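You operate a simulated robot arm through the tools that you are given. There is no shell and no other tool.

Carry out the task below with a simulated robot arm. There is one attempt and no reset: what you move stays moved.

## Task
Put things in order on the top of the wooden table. At the end: the yellow measuring cup stands where the pink sponge stood; the pink sponge stands on top of the brown bands carton; the blue press stands where the black press stood; the black press stands where the yellow measuring cup stood; whatever was shut is shut again. Leave all else as you found it, and nothing knocked over.

The check looks at the end state, three seconds after you hand in, the way a careful person would. Anything else that was tipped, shoved, dropped, spilled or broken makes it a failure.

## Robot
A 7-joint arm with a two-finger parallel gripper, fixed in place. Base frame: the origin is at the foot of the arm, x ahead of it, y to its left, z up; the work surface is at about z = 0. Units: m, rad, N and s.
With the tool pointing down near the work surface it reaches from about 0.24 to 0.62 m from the base axis. Its first joint turns from -1.152 to 1.152 rad. Payload 2.6 kg.
Tool frame: the origin (TCP) lies between the finger pads and is the grasp point; the fingertips stand 0.03 m ahead of it; z points along the fingers, y is the line along which they close. The gripper opens to 0.094 m. The fingers are 0.028 m wide and 0.01 m thick; the gripper's body (0.05 by 0.096 m) begins 0.055 m behind the TCP.
Orientation is told as [roll, pitch, yaw] about the base's x, y, z axes, in that order, counted from this pose: with the fingers straight down and closing along the base's y, the tool's x points along the base's -x, its y along +y and its z along -z.

## Interface
- The arm moves only by the tool nudge_tool. Its arguments are lists of equal length, an entry for each row: "xyz": the shift along the tool's x, y, z in units of 40 mm (1.0 is 40 mm), a list of three; "delta_rot": the turn, a rotation vector about the tool's x, y, z in units of 8 degrees (1.0 is 8 degrees), a list of three; "gripper": the gripper command, from -1 (shut) to 1 (fully open), values between in proportion. In form: {"xyz": [[tx, ty, tz], ...], "delta_rot": [[rx, ry, rz], ...], "gripper": [gripper, ...]}. A call has 1 to 20 rows; each row shifts and turns the commanded pose from where the row before left it, along the tool's axes as they then stand. A call with a number of a shift or a turn outside -1 to 1 is refused whole. Rows are played at 5 a second. More than 0.05 m and 0.15 rad between two rows, or a gripper value outside its range, and nothing of the call is played. A pose out of reach is approached as far as the arm can. The call stops where the force on the tool passes 40 N (or 10 N more than at its start, if that is more) or the arm is blocked; 0.2 s more then pass. The fingers move at their own pace (about 0.072 m/s each) and stop on an object; they squeeze with about 31 N. The grip force told is the motor's: it shows also when the fingers shut on nothing. Time passes only in rows, and 0.2 s behind the last, so rows that do not move let the fingers close. The reply holds the time, the measured pose of the TCP, the force on the tool along the base axes, the opening and the grip force, in the units named above and with some noise, with the torque about the TCP (base axes, N m) and any sound that the robot's microphone picked up.
- Cameras (640 x 400 px; columns grow to the right, rows downward): "scene" is fixed at [0.0405, 0.4371, 0.5655]; the picture's right is [-0.72, -0.70, 0.00], its down [-0.40, 0.41, -0.82] and it looks along [0.57, -0.59, -0.57] (base axes); focal length 311 px, centre (320, 200). "wrist" rides on the gripper at [0.076, 0.014, -0.103] in the tool frame; the picture's right is [-0.18, 0.98, 0.00], its down [-0.75, -0.14, -0.64] and it looks along [-0.63, -0.12, 0.77] (tool axes); focal length 243 px, centre (320, 200).
- camera(camera): a new picture of that camera. It takes no simulated time.
- point_at(camera, pixels): for up to 12 pixels [column, row] of the newest picture of that camera ("zoom" is the newest enlarged one), the place [x, y, z] in the base frame of the surface seen there, good to about 0.002 m. It takes no simulated time.
- enlarge(camera, box): a new picture of the part [left, top, right, bottom] of that camera's present view, enlarged. It takes no simulated time.
- close_job(): hands the job in; it is judged then, once.

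Leave the gripper open and the arm clear of the work at the hand-in unless told otherwise.

The tools are called after "Emit:" by a JSON object that holds its "fn" and its "kwargs". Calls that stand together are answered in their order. nudge_tool: Moves the arm, as the interface text tells. Its arguments: {"type":"object","properties":{"xyz":{"type":"array","items":{"type":"array","items":{"type":"number"}}},"delta_rot":{"type":"array","items":{"type":"array","items":{"type":"number"}}},"gripper":{"type":"array","items":{"type":"number"}}},"required":["xyz","delta_rot","gripper"]} The other tools are called the same way: camera (camera) takes a picture; point_at (camera, pixels) gives the place of the surface under pixels of a picture; enlarge (camera, box) takes an enlarged picture of a part of a camera's view; close_job () hands the job in.

At the start:

```text
time_s: 0.0
tcp_pos: [0.345, -0.2113, 0.3545]
ee_rot: [0.0, 0.001, 0.0]
wrist_force: [-0.1, -0.6, 1.0]
ft_torque: [-0.01, 0.0, -0.03]
width: 0.0942
gripper_force: 0.0
```

scene: 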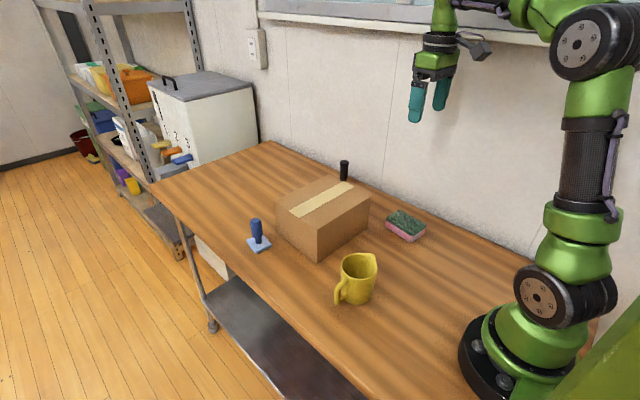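
wrist: 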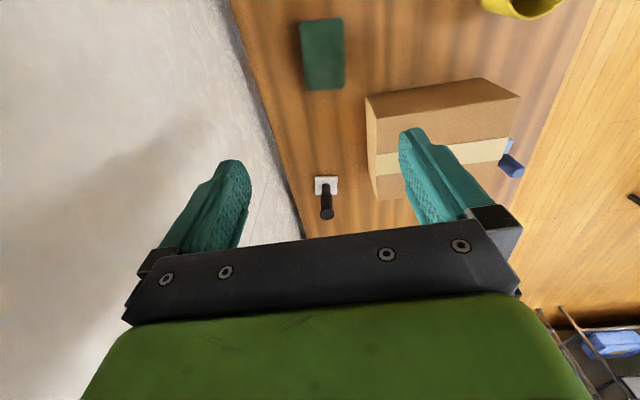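

I see the brown carton in the middle, the black press behind it (scene 344,170), the blue press (258,238), the yellow cup (357,280) and the pink/green sponge (405,226). I'll enlarge the views to measure things.

Emit:
{"fn": "enlarge", "kwargs": {"camera": "scene", "box": [220, 140, 460, 320]}}

Emit:
{"fn": "enlarge", "kwargs": {"camera": "wrist", "box": [230, 0, 570, 220]}}

```text
2.22 times, centred on (340, 230) of scene
```

zoom: 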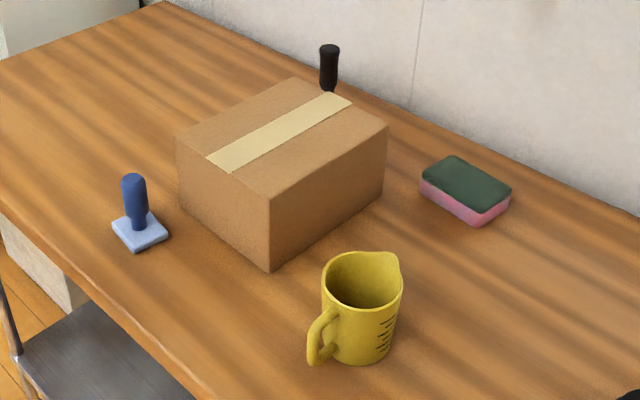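

```text
1.82 times, centred on (400, 110) of wrist
```

zoom: 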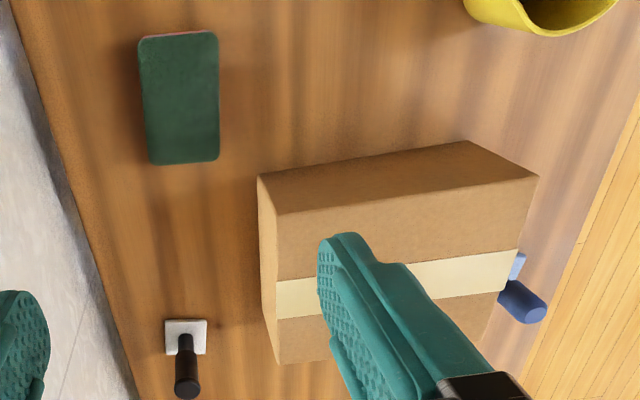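

Now I'll read coordinates in the scene picture: carton top corners, sponge corners, cup rim and base, handle, blue press, black press. In the wrist picture: sponge corners and the black press base.

Emit:
{"fn": "point_at", "kwargs": {"camera": "scene", "pixels": [[288, 201], [330, 178], [363, 197], [321, 227], [320, 259], [412, 211], [390, 219], [407, 233], [424, 225], [258, 220], [258, 243], [344, 162]]}}

Emit:
{"fn": "point_at", "kwargs": {"camera": "wrist", "pixels": [[302, 23], [342, 20], [344, 86], [307, 88], [317, 180], [336, 179], [317, 193], [336, 193], [327, 212], [369, 98], [482, 80], [518, 98]]}}

Emit:
{"fn": "enlarge", "kwargs": {"camera": "scene", "box": [317, 240, 397, 310]}}

```text
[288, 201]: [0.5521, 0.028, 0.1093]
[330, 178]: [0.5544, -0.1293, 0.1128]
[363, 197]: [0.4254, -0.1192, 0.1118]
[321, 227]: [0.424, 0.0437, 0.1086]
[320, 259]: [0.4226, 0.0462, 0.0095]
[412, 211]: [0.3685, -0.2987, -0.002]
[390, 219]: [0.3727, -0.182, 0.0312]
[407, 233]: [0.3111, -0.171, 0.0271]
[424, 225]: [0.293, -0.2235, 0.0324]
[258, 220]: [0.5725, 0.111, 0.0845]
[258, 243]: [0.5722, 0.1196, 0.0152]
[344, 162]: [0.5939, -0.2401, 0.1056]
```

```text
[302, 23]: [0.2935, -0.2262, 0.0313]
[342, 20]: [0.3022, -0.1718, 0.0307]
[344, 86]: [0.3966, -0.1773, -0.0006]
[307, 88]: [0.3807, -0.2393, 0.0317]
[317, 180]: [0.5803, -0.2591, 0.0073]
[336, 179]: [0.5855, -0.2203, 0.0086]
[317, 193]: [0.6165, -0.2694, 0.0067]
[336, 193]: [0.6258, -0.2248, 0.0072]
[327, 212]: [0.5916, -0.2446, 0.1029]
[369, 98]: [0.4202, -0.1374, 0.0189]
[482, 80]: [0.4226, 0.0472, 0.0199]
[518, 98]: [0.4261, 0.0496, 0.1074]
```

```text
5.71 times, centred on (357, 275) of scene
```

zoom: 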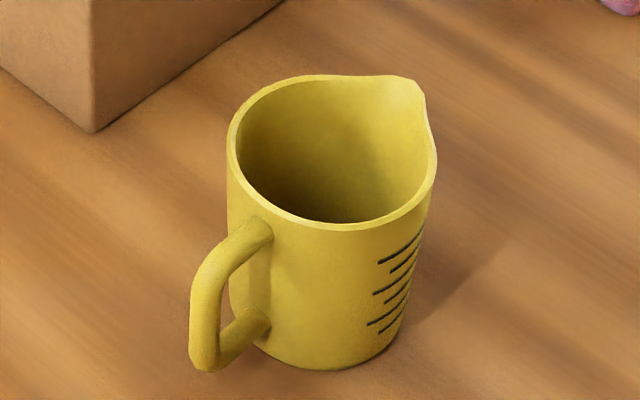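

The sponge lies centred near (0.341, -0.2055), top z 0.031, yaw about -8.5°; the carton top is at z≈0.111. Plan: sponge → carton, cup → sponge spot, black press → cup spot, blue press → black press spot. First I check the wall's place, the cup, and the handles more closely.

Emit:
{"fn": "point_at", "kwargs": {"camera": "zoom", "pixels": [[232, 165], [320, 78], [432, 165], [340, 226], [418, 85], [205, 280], [200, 365], [255, 225], [250, 330], [330, 366], [330, 190], [265, 345]]}}

Emit:
{"fn": "point_at", "kwargs": {"camera": "scene", "pixels": [[450, 180], [380, 150], [300, 120], [480, 235], [250, 246], [258, 252], [271, 243], [262, 236], [344, 180], [341, 170], [347, 170]]}}

Emit:
{"fn": "enlarge", "kwargs": {"camera": "scene", "box": [230, 205, 290, 260]}}

```text
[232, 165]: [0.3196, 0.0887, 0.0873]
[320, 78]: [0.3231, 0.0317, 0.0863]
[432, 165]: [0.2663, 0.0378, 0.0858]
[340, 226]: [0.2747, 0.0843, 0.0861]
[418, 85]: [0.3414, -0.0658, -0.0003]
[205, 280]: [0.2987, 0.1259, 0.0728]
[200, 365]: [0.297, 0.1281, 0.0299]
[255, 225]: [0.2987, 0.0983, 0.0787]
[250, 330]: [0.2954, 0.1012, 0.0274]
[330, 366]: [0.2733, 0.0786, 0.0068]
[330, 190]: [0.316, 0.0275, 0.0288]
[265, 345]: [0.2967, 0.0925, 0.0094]
```

```text
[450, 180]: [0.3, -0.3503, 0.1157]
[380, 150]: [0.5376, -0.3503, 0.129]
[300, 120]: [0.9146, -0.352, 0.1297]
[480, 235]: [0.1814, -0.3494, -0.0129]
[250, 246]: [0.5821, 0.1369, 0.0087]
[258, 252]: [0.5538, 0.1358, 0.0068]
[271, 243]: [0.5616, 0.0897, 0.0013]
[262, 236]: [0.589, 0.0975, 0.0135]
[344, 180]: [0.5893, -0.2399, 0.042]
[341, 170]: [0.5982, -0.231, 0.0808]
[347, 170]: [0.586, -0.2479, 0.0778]
```

```text
7.27 times, centred on (260, 232) of scene
```

zoom: 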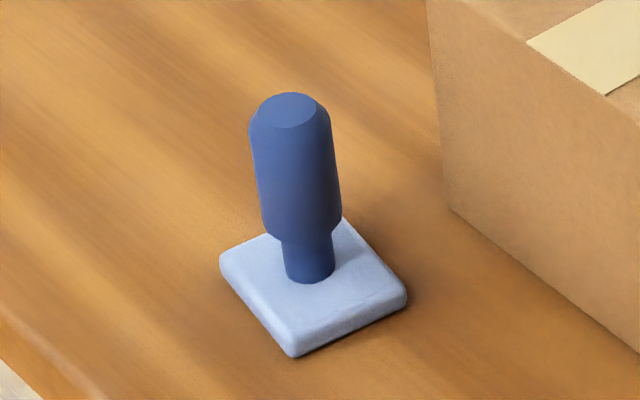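

The wall is at y = -0.35, and the cup's axis is at about (0.297, 0.060), with radius ~0.037, height 0.086 and handle toward +y. First the sponge: I go above it, with the tool turned -8.5° about base z and the gripper open.

Emit:
{"fn": "nudge_tool", "kwargs": {"xyz": [[0.1, 0.145, 0.5], [0, 0, 1], [0, 0, 1], [0, 0, 1], [0, 0, 1], [0, 0, 1], [0, 0, 0.5]], "delta_rot": [[0, 0, 0.5], [0, 0, 0.56], [0, 0, 0], [0, 0, 0], [0, 0, 0], [0, 0, 0], [0, 0, 0]], "gripper": [1, 1, 1, 1, 1, 1, 1]}}

Emit:
{"fn": "camera", "kwargs": {"camera": "wrist"}}

Emit:
{"fn": "camera", "kwargs": {"camera": "scene"}}

```text
time_s: 1.6
tcp_pos: [0.3419, -0.2041, 0.1137]
ee_rot: [0.0, -0.001, -0.149]
wrist_force: [-0.4, 0.4, -0.4]
ft_torque: [-0.03, -0.01, -0.01]
width: 0.0939
gripper_force: 0.1
```

```text
taken
```

wrist: 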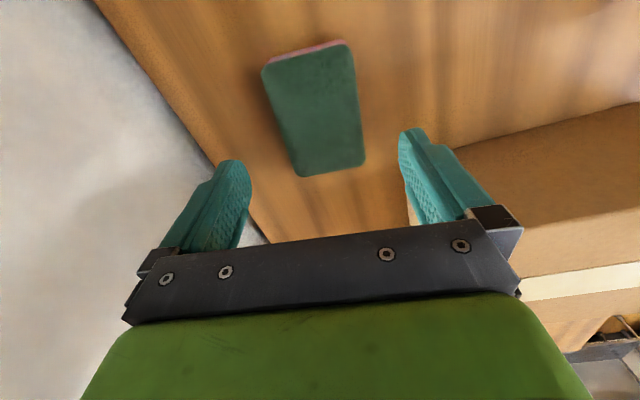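

```text
taken
```

scene: 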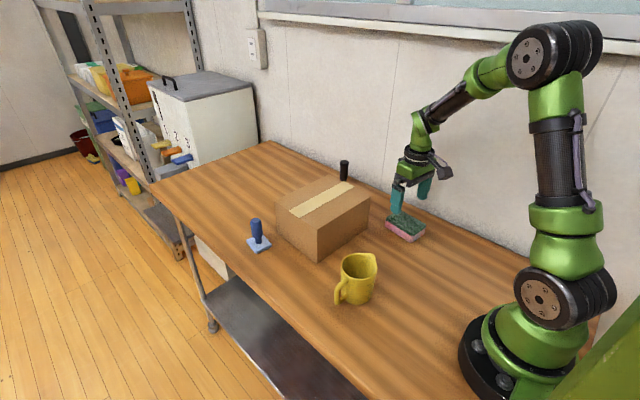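

The sponge is in the wrist picture, about (262..365, 40..177). I re-read its corners from here to refine the centre and yaw.

Emit:
{"fn": "point_at", "kwargs": {"camera": "wrist", "pixels": [[267, 72], [344, 47], [361, 160], [299, 172], [305, 60], [352, 105], [330, 168], [281, 120]]}}

```text
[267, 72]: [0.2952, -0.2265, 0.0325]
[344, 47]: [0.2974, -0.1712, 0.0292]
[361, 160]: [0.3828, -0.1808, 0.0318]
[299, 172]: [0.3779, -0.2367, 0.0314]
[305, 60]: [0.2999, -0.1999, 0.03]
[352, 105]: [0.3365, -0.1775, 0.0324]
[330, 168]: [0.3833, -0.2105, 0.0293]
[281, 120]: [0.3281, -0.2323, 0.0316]
```

The centre is about (0.339, -0.204) and the yaw about -6°. I make a small correction, descend to TCP z≈0.037, then close.

Emit:
{"fn": "nudge_tool", "kwargs": {"xyz": [[0.07, 0, 0.5], [0, 0, 0.5], [0, 0, 0.5], [0, 0, 0.42], [0, 0, 0]], "delta_rot": [[0, 0, -0.3], [0, 0, 0], [0, 0, 0], [0, 0, 0], [0, 0, 0]], "gripper": [1, 1, 1, 1, 1]}}

Emit:
{"fn": "camera", "kwargs": {"camera": "wrist"}}

```text
time_s: 2.8
tcp_pos: [0.3384, -0.2055, 0.0374]
ee_rot: [0.002, 0.001, -0.105]
wrist_force: [-0.1, -0.4, -0.4]
ft_torque: [-0.04, 0.01, 0.01]
width: 0.0939
gripper_force: 0.1
```

```text
taken
```

wrist: 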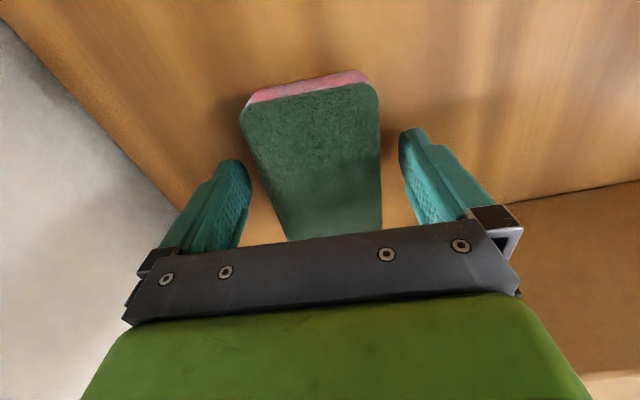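

The fingers straddle the sponge with no contact. Now I close the gripper.

Emit:
{"fn": "nudge_tool", "kwargs": {"xyz": [[0, 0, 0], [0, 0, 0], [0, 0, 0], [0, 0, 0]], "delta_rot": [[0, 0, 0], [0, 0, 0], [0, 0, 0], [0, 0, 0]], "gripper": [-0.2, -0.6, -1, -1]}}

Emit:
{"fn": "camera", "kwargs": {"camera": "wrist"}}

```text
time_s: 3.8
tcp_pos: [0.3372, -0.2067, 0.0369]
ee_rot: [0.0, 0.001, -0.106]
wrist_force: [-0.1, -0.1, 0.8]
ft_torque: [-0.02, 0.01, 0.0]
width: 0.0629
gripper_force: 30.7
```

```text
taken
```

wrist: 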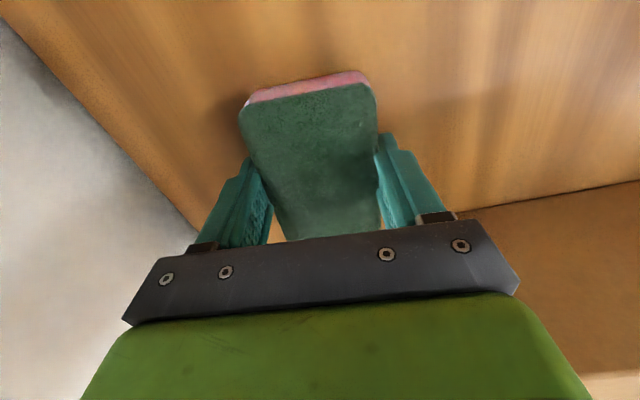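

The sponge is held (width 0.063 m, 31 N). I lift it straight up 0.2 m and look.

Emit:
{"fn": "nudge_tool", "kwargs": {"xyz": [[0, 0, -0.4], [0, 0, -0.8], [0, 0, -1], [0, 0, -1], [0, 0, -1], [0, 0, -0.8], [0, 0, 0]], "delta_rot": [[0, 0, 0], [0, 0, 0], [0, 0, 0], [0, 0, 0], [0, 0, 0], [0, 0, 0], [0, 0, 0]], "gripper": [-1, -1, -1, -1, -1, -1, -1]}}

Emit:
{"fn": "camera", "kwargs": {"camera": "scene"}}

```text
time_s: 5.4
tcp_pos: [0.339, -0.2047, 0.2372]
ee_rot: [-0.001, -0.001, -0.106]
wrist_force: [-0.1, 0.2, -0.5]
ft_torque: [0.0, 0.02, 0.07]
width: 0.0627
gripper_force: 30.6
```

```text
taken
```

scene: 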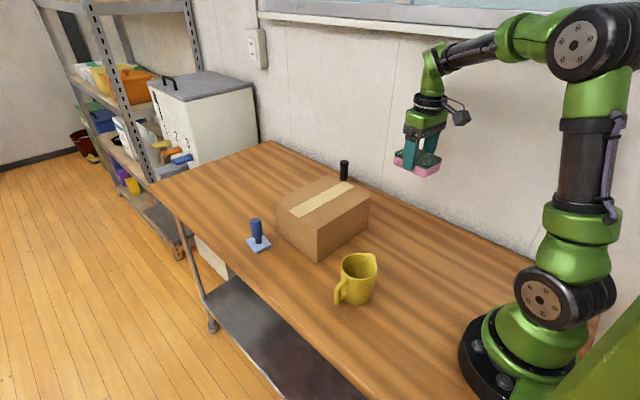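

The sponge hangs level in the fingers. Next I carry it over the carton's top centre, about (0.489, -0.042), and turn it to yaw 0.

Emit:
{"fn": "nudge_tool", "kwargs": {"xyz": [[-0.4, 0.5, 0], [-0.6, 0.8, 0], [-0.6, 0.8, 0], [-0.6, 0.8, 0], [-0.6, 0.8, 0], [-0.5, 0.77, 0], [0, 0, 0], [0, 0, 0]], "delta_rot": [[0, 0, 0], [0, 0, 0], [0, 0, 0], [0, 0, 0], [0, 0, 0], [0, 0, 0], [0, 0, -0.75], [0, 0, 0]], "gripper": [-1, -1, -1, -1, -1, -1, -1, -1]}}

Emit:
{"fn": "camera", "kwargs": {"camera": "scene"}}

Emit:
{"fn": "camera", "kwargs": {"camera": "wrist"}}

```text
time_s: 7.2
tcp_pos: [0.4902, -0.0424, 0.2362]
ee_rot: [-0.001, 0.002, -0.002]
wrist_force: [0.5, 0.4, -0.2]
ft_torque: [0.02, -0.02, 0.01]
width: 0.0629
gripper_force: 31.0
```

```text
taken
```

scene: 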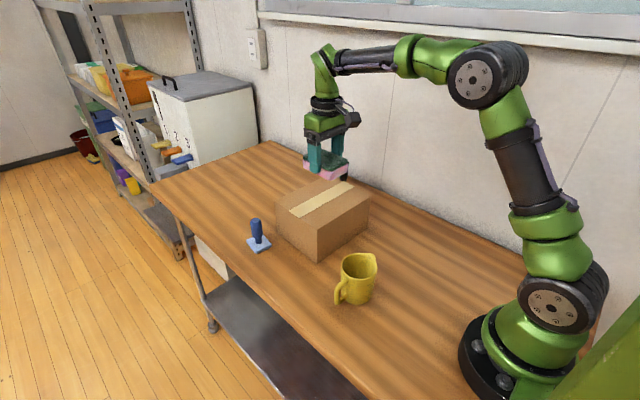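

```text
taken
```

wrist: 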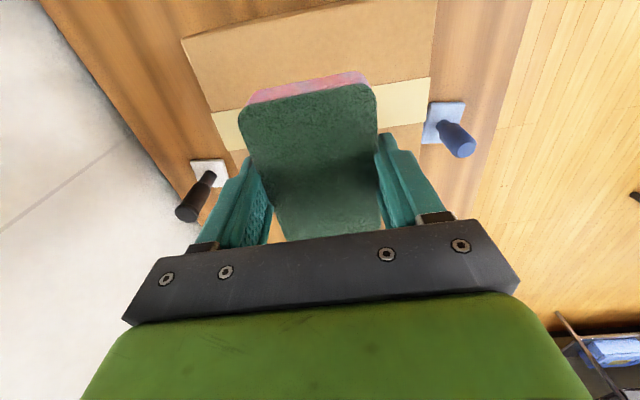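

The sponge is above the tape strip. I descend to just above the carton top (contact is expected at TCP z ≈ 0.148).

Emit:
{"fn": "nudge_tool", "kwargs": {"xyz": [[0, 0, 0.6], [0, 0, 0.6], [0, 0, 0.5], [0, 0, 0.3], [0, 0, 0.08], [0, 0, 0]], "delta_rot": [[0, 0, 0], [0, 0, 0], [0, 0, 0], [0, 0, 0], [0, 0, 0], [0, 0, 0]], "gripper": [-1, -1, -1, -1, -1, -1]}}

Emit:
{"fn": "enlarge", "kwargs": {"camera": "scene", "box": [260, 130, 400, 260]}}

```text
time_s: 8.6
tcp_pos: [0.4889, -0.0425, 0.1535]
ee_rot: [-0.001, -0.001, -0.002]
wrist_force: [-0.1, -0.3, 0.5]
ft_torque: [0.03, -0.02, -0.03]
width: 0.0629
gripper_force: 31.0
```

```text
3.08 times, centred on (330, 195) of scene
```

zoom: 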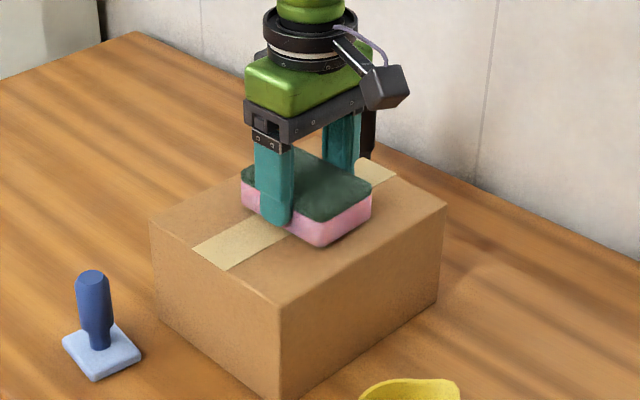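

No contact yet. I lower in small steps of about 1 mm, watching the force.

Emit:
{"fn": "nudge_tool", "kwargs": {"xyz": [[0, 0, 0.03], [0, 0, 0.03], [0, 0, 0.03], [0, 0, 0]], "delta_rot": [[0, 0, 0], [0, 0, 0], [0, 0, 0], [0, 0, 0]], "gripper": [-1, -1, -1, -1]}}

```text
time_s: 9.6
tcp_pos: [0.4881, -0.0409, 0.1499]
ee_rot: [0.0, 0.0, -0.002]
wrist_force: [0.3, -0.2, 0.5]
ft_torque: [-0.04, -0.03, 0.04]
width: 0.0631
gripper_force: 31.2
```

Still free at 0.150. I lower another 2 mm.

Emit:
{"fn": "nudge_tool", "kwargs": {"xyz": [[0, 0, 0.025], [0, 0, 0.025], [0, 0, 0]], "delta_rot": [[0, 0, 0], [0, 0, 0], [0, 0, 0]], "gripper": [-1, -1, -1]}}

```text
time_s: 10.4
tcp_pos: [0.4896, -0.0423, 0.1484]
ee_rot: [0.001, -0.002, -0.001]
wrist_force: [-0.5, 1.7, 7.1]
ft_torque: [0.04, 0.06, -0.01]
width: 0.0628
gripper_force: 31.0
```

The force rises to 7 N, so the sponge sits on the carton. I open gently and then go up.

Emit:
{"fn": "nudge_tool", "kwargs": {"xyz": [[0, 0, 0], [0, 0, 0], [0, 0, 0], [0, 0, 0], [0, 0, -0.3], [0, 0, -0.7], [0, 0, -1], [0, 0, -1]], "delta_rot": [[0, 0, 0], [0, 0, 0], [0, 0, 0], [0, 0, 0], [0, 0, 0], [0, 0, 0], [0, 0, 0], [0, 0, 0]], "gripper": [0.5, 0.8, 1, 1, 1, 1, 1, 1]}}

Emit:
{"fn": "camera", "kwargs": {"camera": "scene"}}

Emit:
{"fn": "camera", "kwargs": {"camera": "wrist"}}

```text
time_s: 12.2
tcp_pos: [0.4897, -0.0432, 0.2674]
ee_rot: [-0.001, 0.0, -0.003]
wrist_force: [-0.3, -0.6, -0.4]
ft_torque: [0.0, -0.01, 0.02]
width: 0.0942
gripper_force: 0.1
```

```text
taken
```

scene: 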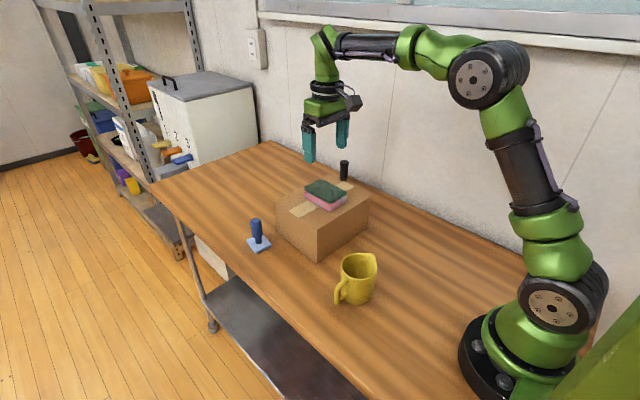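

```text
taken
```

wrist: 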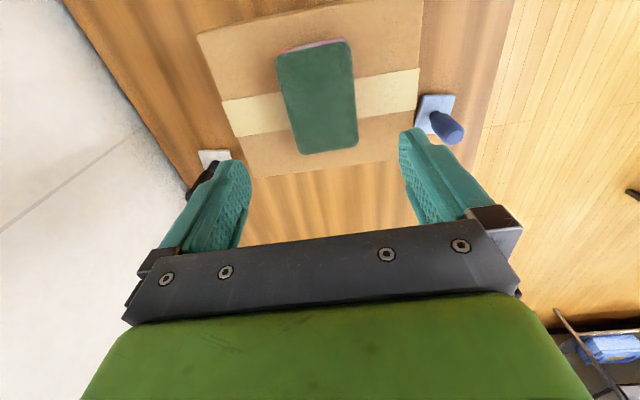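

The sponge sits squarely on the carton. Now I move over the cup, (0.297, 0.061), and turn the tool by -90° about base z, so the fingers close along x, clear of the handle (+y) and the spout (-y).

Emit:
{"fn": "nudge_tool", "kwargs": {"xyz": [[0.8, 0.4, 0], [0.8, 0.4, 0], [0.8, 0.45, 0], [0.8, 0.45, 0], [0.8, 0.45, 0], [0.82, 0.45, 0], [0, 0, 0], [0, 0, 0], [0, 0, 0], [0, 0, 0], [0, 0, 0], [0, 0, 0], [0, 0, 0]], "delta_rot": [[0, 0, 0.75], [0, 0, 0], [0, 0, 0], [0, 0, 0], [0, 0, 0], [0, 0, 0], [0, 0, 1], [0, 0, 1], [0, 0, 1], [0, 0, 1], [0, 0, 1], [0, 0, 1], [0, 0, 0]], "gripper": [1, 1, 1, 1, 1, 1, 1, 1, 1, 1, 1, 1, 1]}}

Emit:
{"fn": "camera", "kwargs": {"camera": "wrist"}}

```text
time_s: 15.0
tcp_pos: [0.3061, 0.079, 0.2679]
ee_rot: [0.001, -0.001, -0.947]
wrist_force: [-0.4, -0.2, -0.3]
ft_torque: [-0.01, 0.02, -0.02]
width: 0.0943
gripper_force: 0.0
```

```text
taken
```

wrist: 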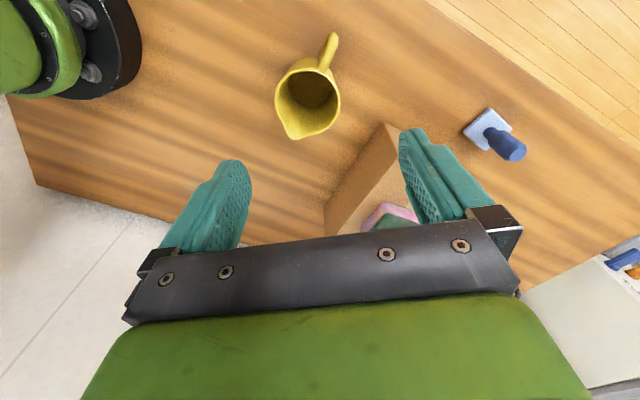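

I now see the cup from above (rim around 308,100). I read rim points, spout tip, and handle in this picture.

Emit:
{"fn": "enlarge", "kwargs": {"camera": "wrist", "box": [248, 20, 376, 150]}}

```text
3.08 times, centred on (312, 85) of wrist
```

zoom: 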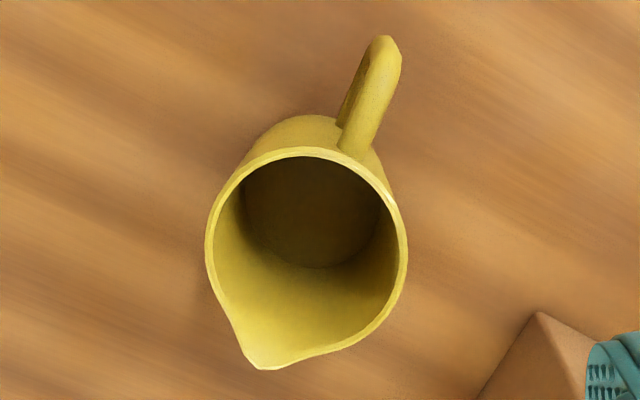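

Emit:
{"fn": "point_at", "kwargs": {"camera": "zoom", "pixels": [[209, 240], [404, 245], [300, 151], [350, 163], [385, 195], [230, 190], [345, 343], [393, 300], [263, 366], [378, 55], [375, 80], [350, 140]]}}

```text
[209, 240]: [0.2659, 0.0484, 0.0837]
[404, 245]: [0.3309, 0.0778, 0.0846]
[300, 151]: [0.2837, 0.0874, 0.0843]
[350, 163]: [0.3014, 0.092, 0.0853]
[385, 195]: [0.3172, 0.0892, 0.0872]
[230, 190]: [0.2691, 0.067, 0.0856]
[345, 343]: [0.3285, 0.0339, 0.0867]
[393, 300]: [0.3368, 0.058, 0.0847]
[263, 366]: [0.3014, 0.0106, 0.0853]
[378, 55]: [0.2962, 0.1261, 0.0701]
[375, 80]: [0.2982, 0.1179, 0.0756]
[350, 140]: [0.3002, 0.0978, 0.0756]
```

A circle fit gives the cup axis at (0.300, 0.0575), radius 0.036, handle direction +y. I finish the turn to -90°, centre over the cup and come down to TCP z≈0.15 (fingertips still above the rim).

Emit:
{"fn": "nudge_tool", "kwargs": {"xyz": [[0, 0, 0], [0, 0, 0], [0, 0, 0], [0, 0, 0], [0, 0, 0], [-0.54, -0.15, 0], [0, 0, 0.8], [0, 0, 0.8], [0, 0, 0.8], [0, 0, 0.5], [0, 0, 0]], "delta_rot": [[0, 0, 1], [0, 0, 1], [0, 0, 1], [0, 0, 1], [0, 0, 0.47], [0, 0, 0], [0, 0, 0], [0, 0, 0], [0, 0, 0], [0, 0, 0], [0, 0, 0]], "gripper": [1, 1, 1, 1, 1, 1, 1, 1, 1, 1, 1]}}

Emit:
{"fn": "camera", "kwargs": {"camera": "wrist"}}

Emit:
{"fn": "enlarge", "kwargs": {"camera": "scene", "box": [300, 190, 440, 320]}}

```text
time_s: 17.4
tcp_pos: [0.2999, 0.0573, 0.1498]
ee_rot: [0.0, -0.002, -1.569]
wrist_force: [0.4, 0.5, 0.0]
ft_torque: [0.02, 0.03, 0.01]
width: 0.0941
gripper_force: 0.0
```

```text
taken
```

wrist: 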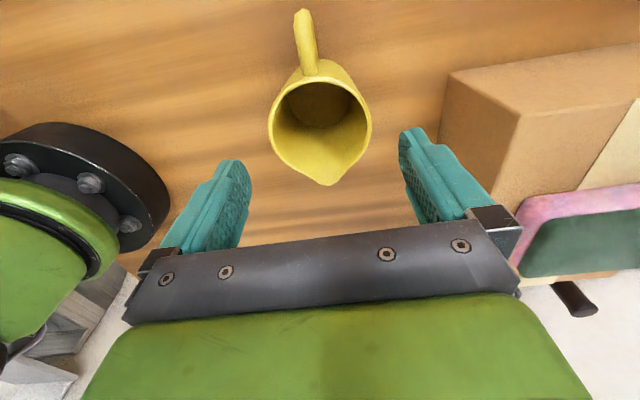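

```text
3.08 times, centred on (370, 255) of scene
```

zoom: 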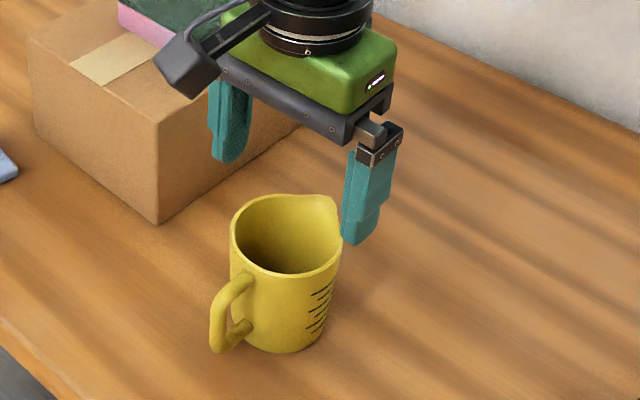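

Before going down I measure the rim's x-extremes in the wrist picture (269,122) and (371,120), and the fingers' inner tips.

Emit:
{"fn": "enlarge", "kwargs": {"camera": "wrist", "box": [240, 60, 440, 190]}}

```text
3.08 times, centred on (340, 125) of wrist
```

zoom: 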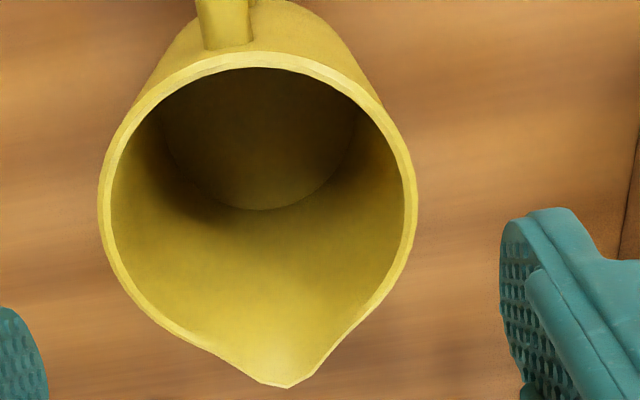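

Emit:
{"fn": "point_at", "kwargs": {"camera": "zoom", "pixels": [[103, 190], [411, 190], [105, 220], [412, 220], [250, 60], [125, 135], [385, 122], [178, 332], [362, 315], [285, 383], [504, 260], [30, 345]]}}

```text
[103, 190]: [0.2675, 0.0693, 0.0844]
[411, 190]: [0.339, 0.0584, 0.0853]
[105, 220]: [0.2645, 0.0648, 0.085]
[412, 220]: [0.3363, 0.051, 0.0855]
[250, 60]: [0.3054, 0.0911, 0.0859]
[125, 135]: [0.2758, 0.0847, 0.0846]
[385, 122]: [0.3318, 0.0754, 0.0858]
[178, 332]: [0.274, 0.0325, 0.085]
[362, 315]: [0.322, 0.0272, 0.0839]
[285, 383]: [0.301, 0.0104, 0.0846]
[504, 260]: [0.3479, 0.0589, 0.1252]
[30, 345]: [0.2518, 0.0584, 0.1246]
```

The rim runs x 0.264–0.338 (centre 0.301) and the fingers are at 0.252/0.348, so there is about 1 cm on each side. I shift +1 mm in x and descend to TCP z≈0.052.

Emit:
{"fn": "nudge_tool", "kwargs": {"xyz": [[0, 0.025, 0.3], [0, 0, 0.5], [0, 0, 0.5], [0, 0, 0.5], [0, 0, 0.4], [0, 0, 0.25], [0, 0, 0]], "delta_rot": [[0, 0, 0], [0, 0, 0], [0, 0, 0], [0, 0, 0], [0, 0, 0], [0, 0, 0], [0, 0, 0]], "gripper": [1, 1, 1, 1, 1, 1, 1]}}

Emit:
{"fn": "enlarge", "kwargs": {"camera": "scene", "box": [300, 190, 440, 320]}}

Emit:
{"fn": "camera", "kwargs": {"camera": "wrist"}}

```text
time_s: 19.0
tcp_pos: [0.3009, 0.0561, 0.0528]
ee_rot: [0.002, 0.0, -1.57]
wrist_force: [-0.5, 0.3, 0.0]
ft_torque: [-0.01, 0.0, 0.01]
width: 0.0943
gripper_force: 0.0
```

```text
3.08 times, centred on (370, 255) of scene
```

zoom: 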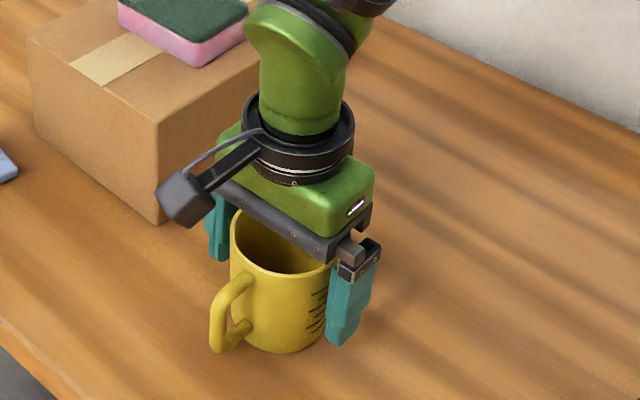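

```text
taken
```

wrist: 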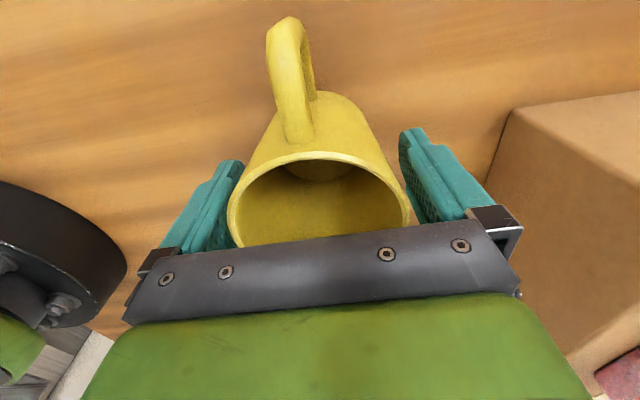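

The fingers straddle the cup cleanly. I close gradually.

Emit:
{"fn": "nudge_tool", "kwargs": {"xyz": [[0, 0, 0], [0, 0, 0], [0, 0, 0], [0, 0, 0], [0, 0, 0]], "delta_rot": [[0, 0, 0], [0, 0, 0], [0, 0, 0], [0, 0, 0], [0, 0, 0]], "gripper": [0.75, 0.6, 0.4, 0, -0.5]}}

Emit:
{"fn": "camera", "kwargs": {"camera": "wrist"}}

```text
time_s: 20.2
tcp_pos: [0.3008, 0.057, 0.0539]
ee_rot: [0.0, -0.002, -1.569]
wrist_force: [0.8, -0.4, 0.0]
ft_torque: [-0.01, 0.03, 0.0]
width: 0.0747
gripper_force: 31.3
```

```text
taken
```

wrist: 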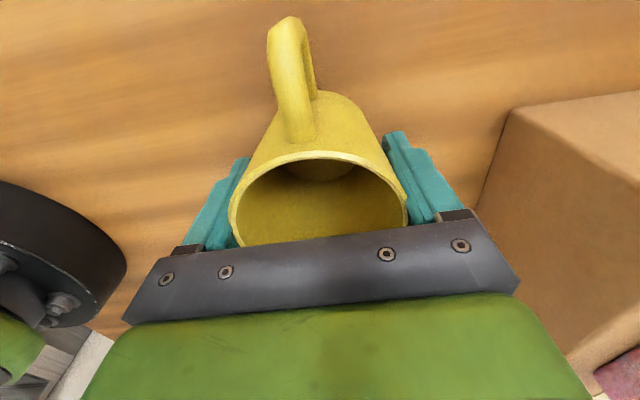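

The cup is held (0.0747 m). I lift it slowly, straight up, and check.

Emit:
{"fn": "nudge_tool", "kwargs": {"xyz": [[0, 0, -0.1], [0, 0, -0.3], [0, 0, -0.7], [0, 0, -1], [0, 0, -1], [0, 0, -0.7], [0, 0, -0.2], [0, 0, 0]], "delta_rot": [[0, 0, 0], [0, 0, 0], [0, 0, 0], [0, 0, 0], [0, 0, 0], [0, 0, 0], [0, 0, 0], [0, 0, 0]], "gripper": [-0.5, -0.5, -0.5, -0.5, -0.5, -0.5, -0.5, -0.5]}}

Emit:
{"fn": "camera", "kwargs": {"camera": "scene"}}

Emit:
{"fn": "camera", "kwargs": {"camera": "wrist"}}

```text
time_s: 22.0
tcp_pos: [0.3004, 0.0587, 0.2142]
ee_rot: [0.001, 0.0, -1.566]
wrist_force: [0.2, -0.1, -0.7]
ft_torque: [-0.02, -0.03, -0.01]
width: 0.0747
gripper_force: 31.5
```

```text
taken
```

scene: 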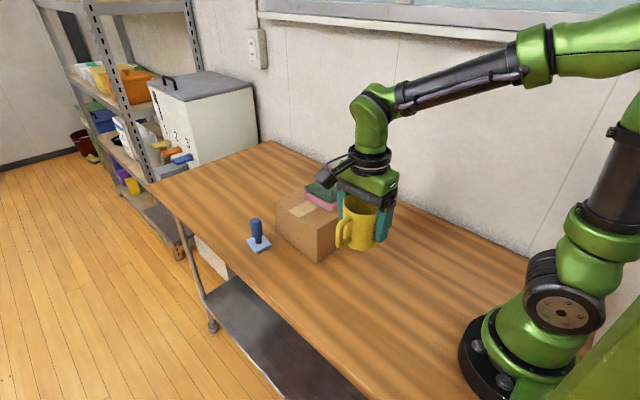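

```text
taken
```

wrist: 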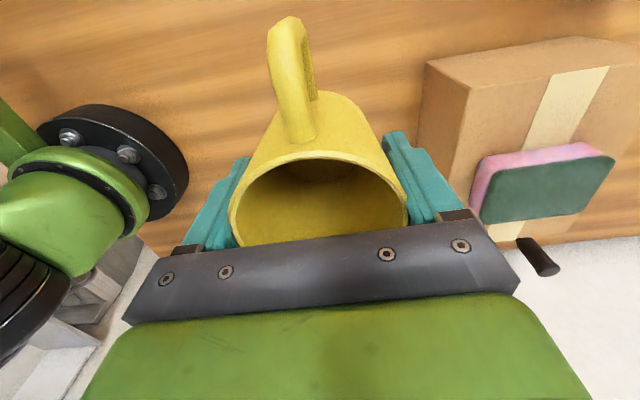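

The cup hangs upright. I carry it toward (0.339, -0.2045) at this height; fingers and cup stay at x < 0.39, clear of the carton (x > 0.42).

Emit:
{"fn": "nudge_tool", "kwargs": {"xyz": [[-0.4, 0, 0], [-0.8, 0.1, 0], [-0.9, 0.15, 0], [-0.9, 0.15, 0], [-0.9, 0.15, 0], [-0.9, 0.15, 0], [-0.8, 0.15, 0], [-0.6, 0.1, 0], [-0.34, 0, 0], [0, 0, 0]], "delta_rot": [[0, 0, 0], [0, 0, 0], [0, 0, 0], [0, 0, 0], [0, 0, 0], [0, 0, 0], [0, 0, 0], [0, 0, 0], [0, 0, 0], [0, 0, 0]], "gripper": [-0.5, -0.5, -0.5, -0.5, -0.5, -0.5, -0.5, -0.5, -0.5, -0.5]}}

Emit:
{"fn": "camera", "kwargs": {"camera": "scene"}}

Emit:
{"fn": "camera", "kwargs": {"camera": "wrist"}}

```text
time_s: 24.2
tcp_pos: [0.3385, -0.2051, 0.2136]
ee_rot: [-0.001, 0.001, -1.567]
wrist_force: [0.3, -0.4, -0.4]
ft_torque: [0.01, 0.0, 0.0]
width: 0.0746
gripper_force: 30.9
```

```text
taken
```

scene: 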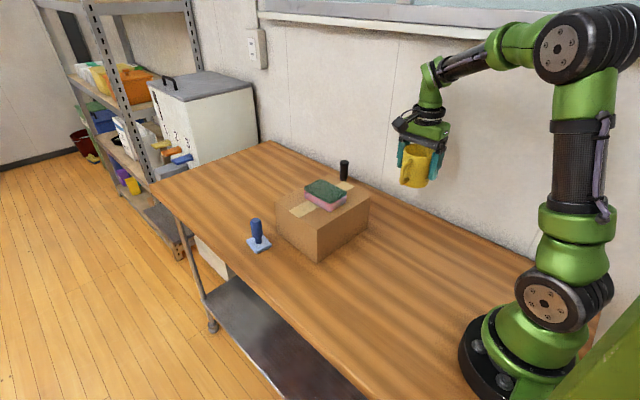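

```text
taken
```

wrist: 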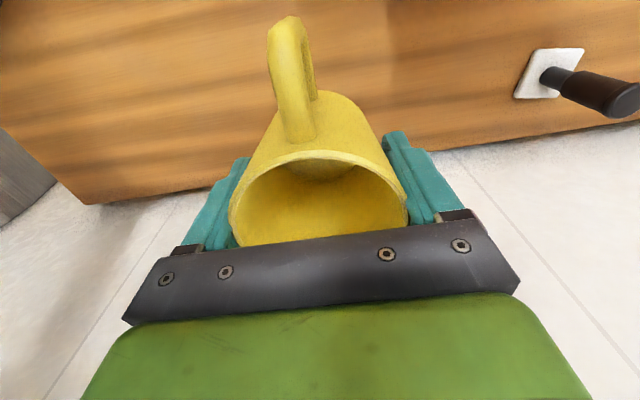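

The cup is over the sponge's old spot. I descend to about 3 mm above contact.

Emit:
{"fn": "nudge_tool", "kwargs": {"xyz": [[0, 0, 0.4], [0, 0, 0.8], [0, 0, 0.8], [0, 0, 0.8], [0, 0, 0.6], [0, 0, 0.35], [0, 0, 0.15], [0, 0, 0]], "delta_rot": [[0, 0, 0], [0, 0, 0], [0, 0, 0], [0, 0, 0], [0, 0, 0], [0, 0, 0], [0, 0, 0], [0, 0, 0]], "gripper": [-0.5, -0.5, -0.5, -0.5, -0.5, -0.5, -0.5, -0.5]}}

Emit:
{"fn": "nudge_tool", "kwargs": {"xyz": [[0, 0, 0.025], [0, 0, 0.025], [0, 0, 0]], "delta_rot": [[0, 0, 0], [0, 0, 0], [0, 0, 0]], "gripper": [-0.5, -0.5, -0.5]}}

```text
time_s: 26.0
tcp_pos: [0.3401, -0.2045, 0.0588]
ee_rot: [0.0, -0.001, -1.568]
wrist_force: [-0.8, 0.0, -0.5]
ft_torque: [-0.01, -0.02, 0.01]
width: 0.0747
gripper_force: 30.8
```

```text
time_s: 26.8
tcp_pos: [0.3385, -0.2049, 0.0561]
ee_rot: [0.0, -0.001, -1.568]
wrist_force: [-0.6, 0.5, 0.2]
ft_torque: [-0.03, 0.01, 0.0]
width: 0.0747
gripper_force: 31.0
```

No contact yet at 0.056; I go down in 1 mm steps.

Emit:
{"fn": "nudge_tool", "kwargs": {"xyz": [[0, 0, 0.025], [0, 0, 0.025], [0, 0, 0]], "delta_rot": [[0, 0, 0], [0, 0, 0], [0, 0, 0]], "gripper": [-0.5, -0.5, -0.5]}}

```text
time_s: 27.6
tcp_pos: [0.3405, -0.2034, 0.0541]
ee_rot: [0.0, 0.001, -1.567]
wrist_force: [0.2, -0.2, -0.5]
ft_torque: [-0.01, 0.01, 0.03]
width: 0.0747
gripper_force: 31.1
```

Emit:
{"fn": "nudge_tool", "kwargs": {"xyz": [[0, 0, 0.025], [0, 0, 0]], "delta_rot": [[0, 0, 0], [0, 0, 0]], "gripper": [-0.5, -0.5]}}

```text
time_s: 28.2
tcp_pos: [0.3404, -0.2046, 0.0545]
ee_rot: [-0.001, 0.001, -1.568]
wrist_force: [-0.5, 0.6, 1.1]
ft_torque: [0.06, 0.0, -0.01]
width: 0.0745
gripper_force: 30.5
```

Perhaps just touching (1.1 N). I go one more small step to confirm.

Emit:
{"fn": "nudge_tool", "kwargs": {"xyz": [[0, 0, 0.02], [0, 0, 0]], "delta_rot": [[0, 0, 0], [0, 0, 0]], "gripper": [-0.5, -0.5]}}

```text
time_s: 28.8
tcp_pos: [0.3399, -0.2045, 0.0533]
ee_rot: [0.0, -0.001, -1.569]
wrist_force: [-2.3, 1.9, 17.4]
ft_torque: [0.26, 0.13, -0.01]
width: 0.0746
gripper_force: 30.9
```

The cup is on the table (17 N). I ease off half a millimetre, open, and rise straight up slowly.

Emit:
{"fn": "nudge_tool", "kwargs": {"xyz": [[0, 0, -0.012], [0, 0, 0], [0, 0, 0], [0, 0, 0], [0, 0, 0]], "delta_rot": [[0, 0, 0], [0, 0, 0], [0, 0, 0], [0, 0, 0], [0, 0, 0]], "gripper": [-0.5, 0.7, 0.85, 1, 1]}}

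Emit:
{"fn": "camera", "kwargs": {"camera": "wrist"}}

Emit:
{"fn": "enlarge", "kwargs": {"camera": "scene", "box": [340, 130, 480, 260]}}

```text
time_s: 30.0
tcp_pos: [0.3391, -0.2046, 0.0526]
ee_rot: [0.0, 0.0, -1.568]
wrist_force: [0.3, 0.1, 0.2]
ft_torque: [-0.02, 0.01, 0.02]
width: 0.0942
gripper_force: 0.1
```

```text
taken
```

wrist: 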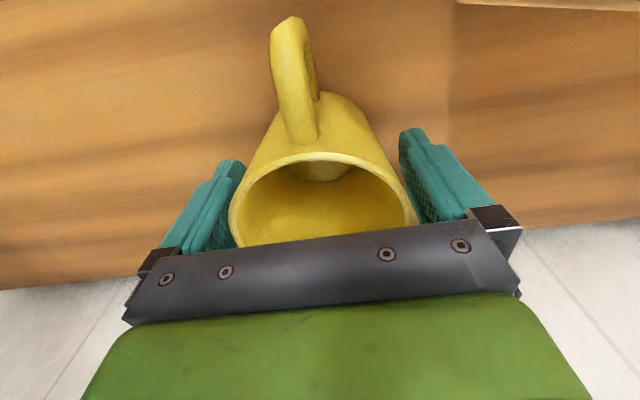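

```text
3.08 times, centred on (410, 195) of scene
```

zoom: 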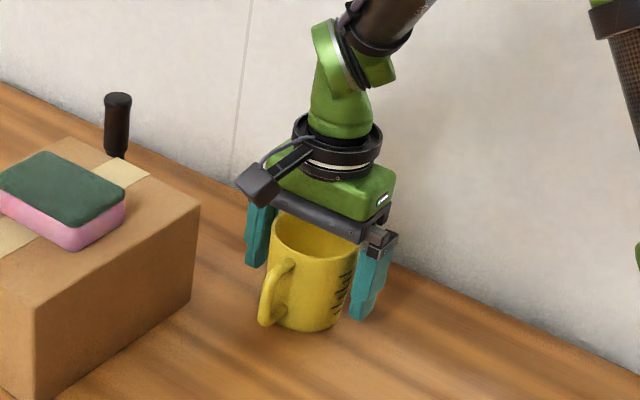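

The cup stands free and upright. I rise straight up, then turn the tool back to about -22° yaw (radial toward the black press).

Emit:
{"fn": "nudge_tool", "kwargs": {"xyz": [[0, 0, -0.3], [0, 0, -0.6], [0, 0, -0.9], [0, 0, -1], [0, 0, -1], [0, 0, -1], [0, 0, 0], [0, 0, 0], [0, 0, 0], [0, 0, 0], [0, 0, 0], [0, 0, 0], [0, 0, 0], [0, 0, 0], [0, 0, 0], [0, 0, 0]], "delta_rot": [[0, 0, 0], [0, 0, 0], [0, 0, 0], [0, 0, 0], [0, 0, 0], [0, 0, -0.5], [0, 0, -1], [0, 0, -1], [0, 0, -1], [0, 0, -1], [0, 0, -1], [0, 0, -1], [0, 0, -1], [0, 0, -1], [0, 0, 0], [0, 0, 0]], "gripper": [1, 1, 1, 1, 1, 1, 1, 1, 1, 1, 1, 1, 1, 1, 1, 1]}}

Emit:
{"fn": "camera", "kwargs": {"camera": "wrist"}}

Emit:
{"fn": "camera", "kwargs": {"camera": "scene"}}

```text
time_s: 33.4
tcp_pos: [0.3396, -0.2031, 0.245]
ee_rot: [-0.001, 0.001, -0.381]
wrist_force: [-0.1, 0.5, -0.3]
ft_torque: [-0.02, 0.03, -0.01]
width: 0.0944
gripper_force: 0.1
```

```text
taken
```

wrist: 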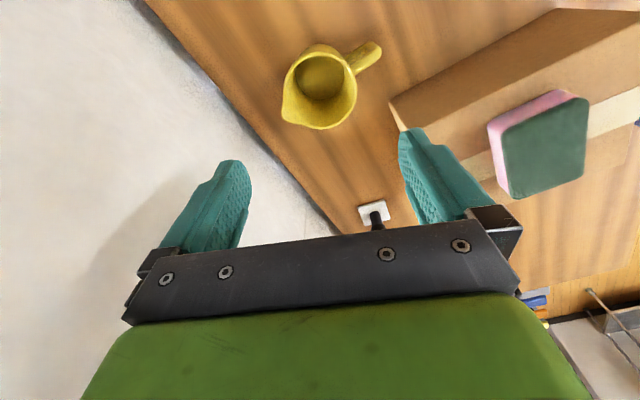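

```text
taken
```

scene: 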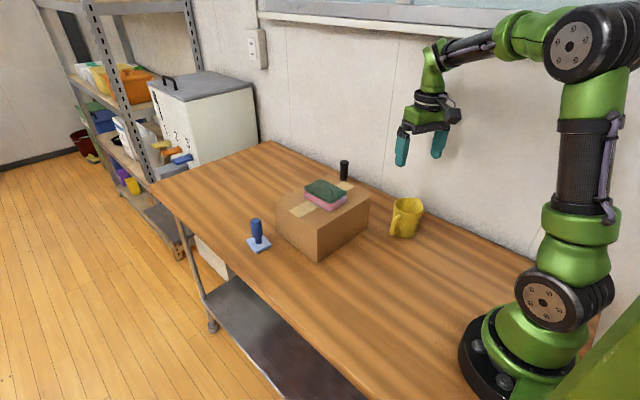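

The cup stands where the sponge was. Next I move toward the black press, staying short of it at (0.50, -0.20, 0.245), and tilt the tool 20° outward, since the press lies at r≈0.65, beyond the tool-down reach.

Emit:
{"fn": "nudge_tool", "kwargs": {"xyz": [[-0.74, 0.31, 0], [-0.74, 0.31, 0], [-0.74, 0.31, 0], [-0.74, 0.31, 0], [-0.72, 0.31, 0], [0, 0, 0], [0, 0, 0], [0, 0, 0], [0, 0, 0]], "delta_rot": [[0, 0, 0], [0, 0, 0], [0, 0, 0], [0, 0, 0], [0, 0, 0], [0, -1, 0], [0, -1, 0], [0, -0.5, 0], [0, 0, 0]], "gripper": [1, 1, 1, 1, 1, 1, 1, 1, 1]}}

Emit:
{"fn": "camera", "kwargs": {"camera": "wrist"}}

Emit:
{"fn": "camera", "kwargs": {"camera": "scene"}}

```text
time_s: 35.4
tcp_pos: [0.4994, -0.1995, 0.2435]
ee_rot: [0.0, -0.351, -0.382]
wrist_force: [0.0, -0.1, 0.6]
ft_torque: [-0.04, -0.01, 0.01]
width: 0.0941
gripper_force: 0.0
```

```text
taken
```

wrist: 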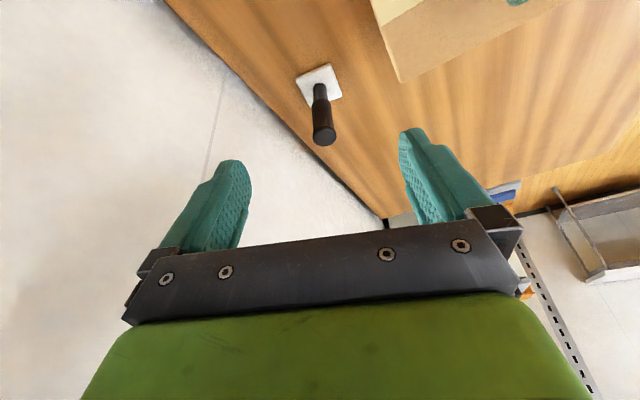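

```text
taken
```

scene: 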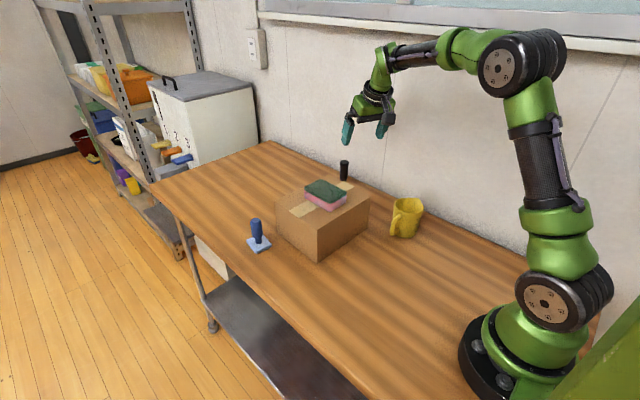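

The tool is tilted outward and the black press is in view (318,100). I enlarge it to measure base and handle.

Emit:
{"fn": "enlarge", "kwargs": {"camera": "wrist", "box": [270, 50, 370, 155]}}

```text
3.81 times, centred on (320, 102) of wrist
```

zoom: 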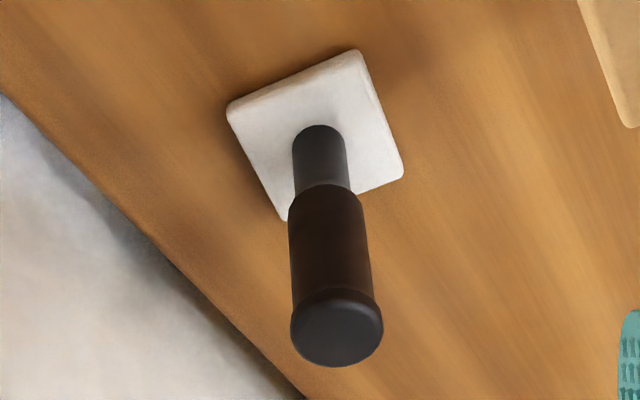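

Emit:
{"fn": "point_at", "kwargs": {"camera": "zoom", "pixels": [[232, 108], [355, 58], [400, 170], [282, 215], [320, 128], [292, 165], [348, 165], [335, 330], [290, 250], [368, 250], [292, 325], [380, 320]]}}

Emit:
{"fn": "point_at", "kwargs": {"camera": "wrist", "pixels": [[318, 90], [321, 110], [322, 130]]}}

```text
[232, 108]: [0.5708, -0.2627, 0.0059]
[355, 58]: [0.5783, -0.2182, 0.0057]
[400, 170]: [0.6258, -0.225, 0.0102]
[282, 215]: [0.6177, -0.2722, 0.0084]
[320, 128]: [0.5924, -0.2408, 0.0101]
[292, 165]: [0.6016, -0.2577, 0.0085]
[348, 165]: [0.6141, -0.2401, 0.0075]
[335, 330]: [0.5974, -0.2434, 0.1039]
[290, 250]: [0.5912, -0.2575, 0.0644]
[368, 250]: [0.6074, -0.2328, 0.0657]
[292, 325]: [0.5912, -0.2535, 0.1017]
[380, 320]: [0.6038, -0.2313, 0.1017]
```

```text
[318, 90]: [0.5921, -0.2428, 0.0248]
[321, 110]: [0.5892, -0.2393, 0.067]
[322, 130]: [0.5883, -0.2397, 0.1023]
```

The black press axis is at (0.598, -0.244), handle about 28 mm thick, top at z 0.104, base yaw about -9°. I go to a pre-grasp 0.10 m back along the tool axis, around (0.566, -0.231, 0.166).

Emit:
{"fn": "nudge_tool", "kwargs": {"xyz": [[-0.353, -0.037, 0.817], [-0.353, -0.037, 0.817], [-0.354, -0.036, 0.816], [0, 0, 0], [0, 0, 0]], "delta_rot": [[0, 0, 0], [0, 0, 0], [0, 0, 0], [0, 0, 0], [0, 0, 0]], "gripper": [0.6, 0.6, 0.6, 0.6, 0.6]}}

Emit:
{"fn": "camera", "kwargs": {"camera": "wrist"}}

Emit:
{"fn": "camera", "kwargs": {"camera": "scene"}}

```text
time_s: 36.6
tcp_pos: [0.5666, -0.2321, 0.1665]
ee_rot: [0.001, -0.348, -0.379]
wrist_force: [-0.3, 0.3, -0.1]
ft_torque: [0.0, -0.01, 0.0]
width: 0.0753
gripper_force: 0.1
```

```text
taken
```

wrist: 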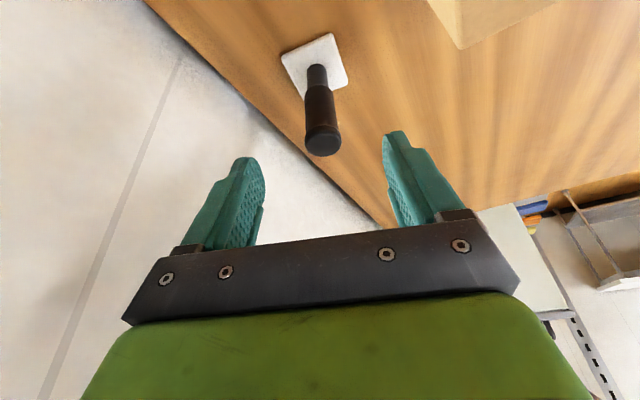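

```text
taken
```

scene: 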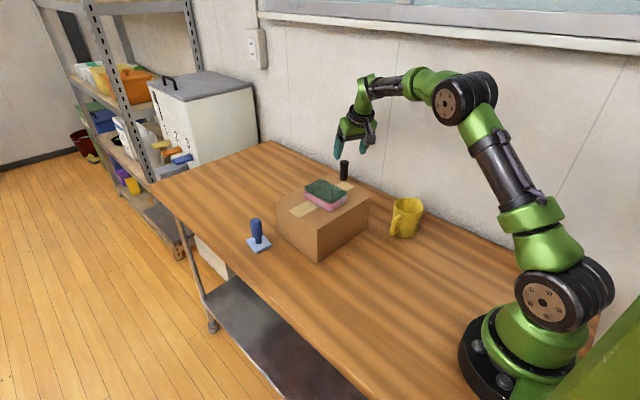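

The pre-grasp is reached with room to spare, and the handle lies between the fingers' line. I advance 0.06 m along the tool axis and look.

Emit:
{"fn": "nudge_tool", "kwargs": {"xyz": [[0, 0, 0.4], [0, 0, 0.4], [0, 0, 0.4], [0, 0, 0.3], [0, 0, 0]], "delta_rot": [[0, 0, 0], [0, 0, 0], [0, 0, 0], [0, 0, 0], [0, 0, 0]], "gripper": [0.6, 0.6, 0.6, 0.6, 0.6]}}

Emit:
{"fn": "camera", "kwargs": {"camera": "wrist"}}

Emit:
{"fn": "enlarge", "kwargs": {"camera": "scene", "box": [280, 80, 440, 220]}}

```text
time_s: 37.8
tcp_pos: [0.5843, -0.2391, 0.1107]
ee_rot: [0.001, -0.35, -0.38]
wrist_force: [0.1, 0.2, -0.9]
ft_torque: [0.0, 0.0, 0.0]
width: 0.0752
gripper_force: 0.1
```

```text
taken
```

wrist: 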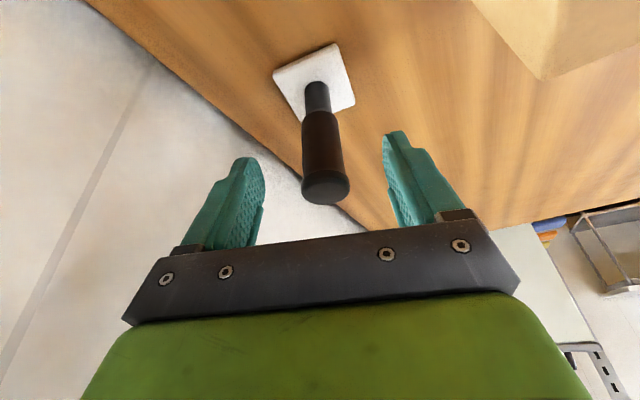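

```text
2.86 times, centred on (360, 150) of scene
```

zoom: 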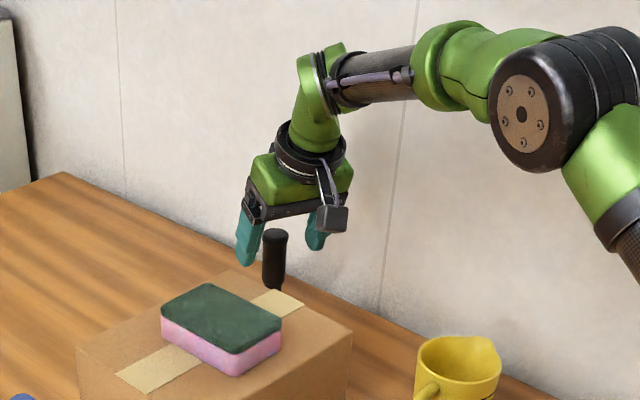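

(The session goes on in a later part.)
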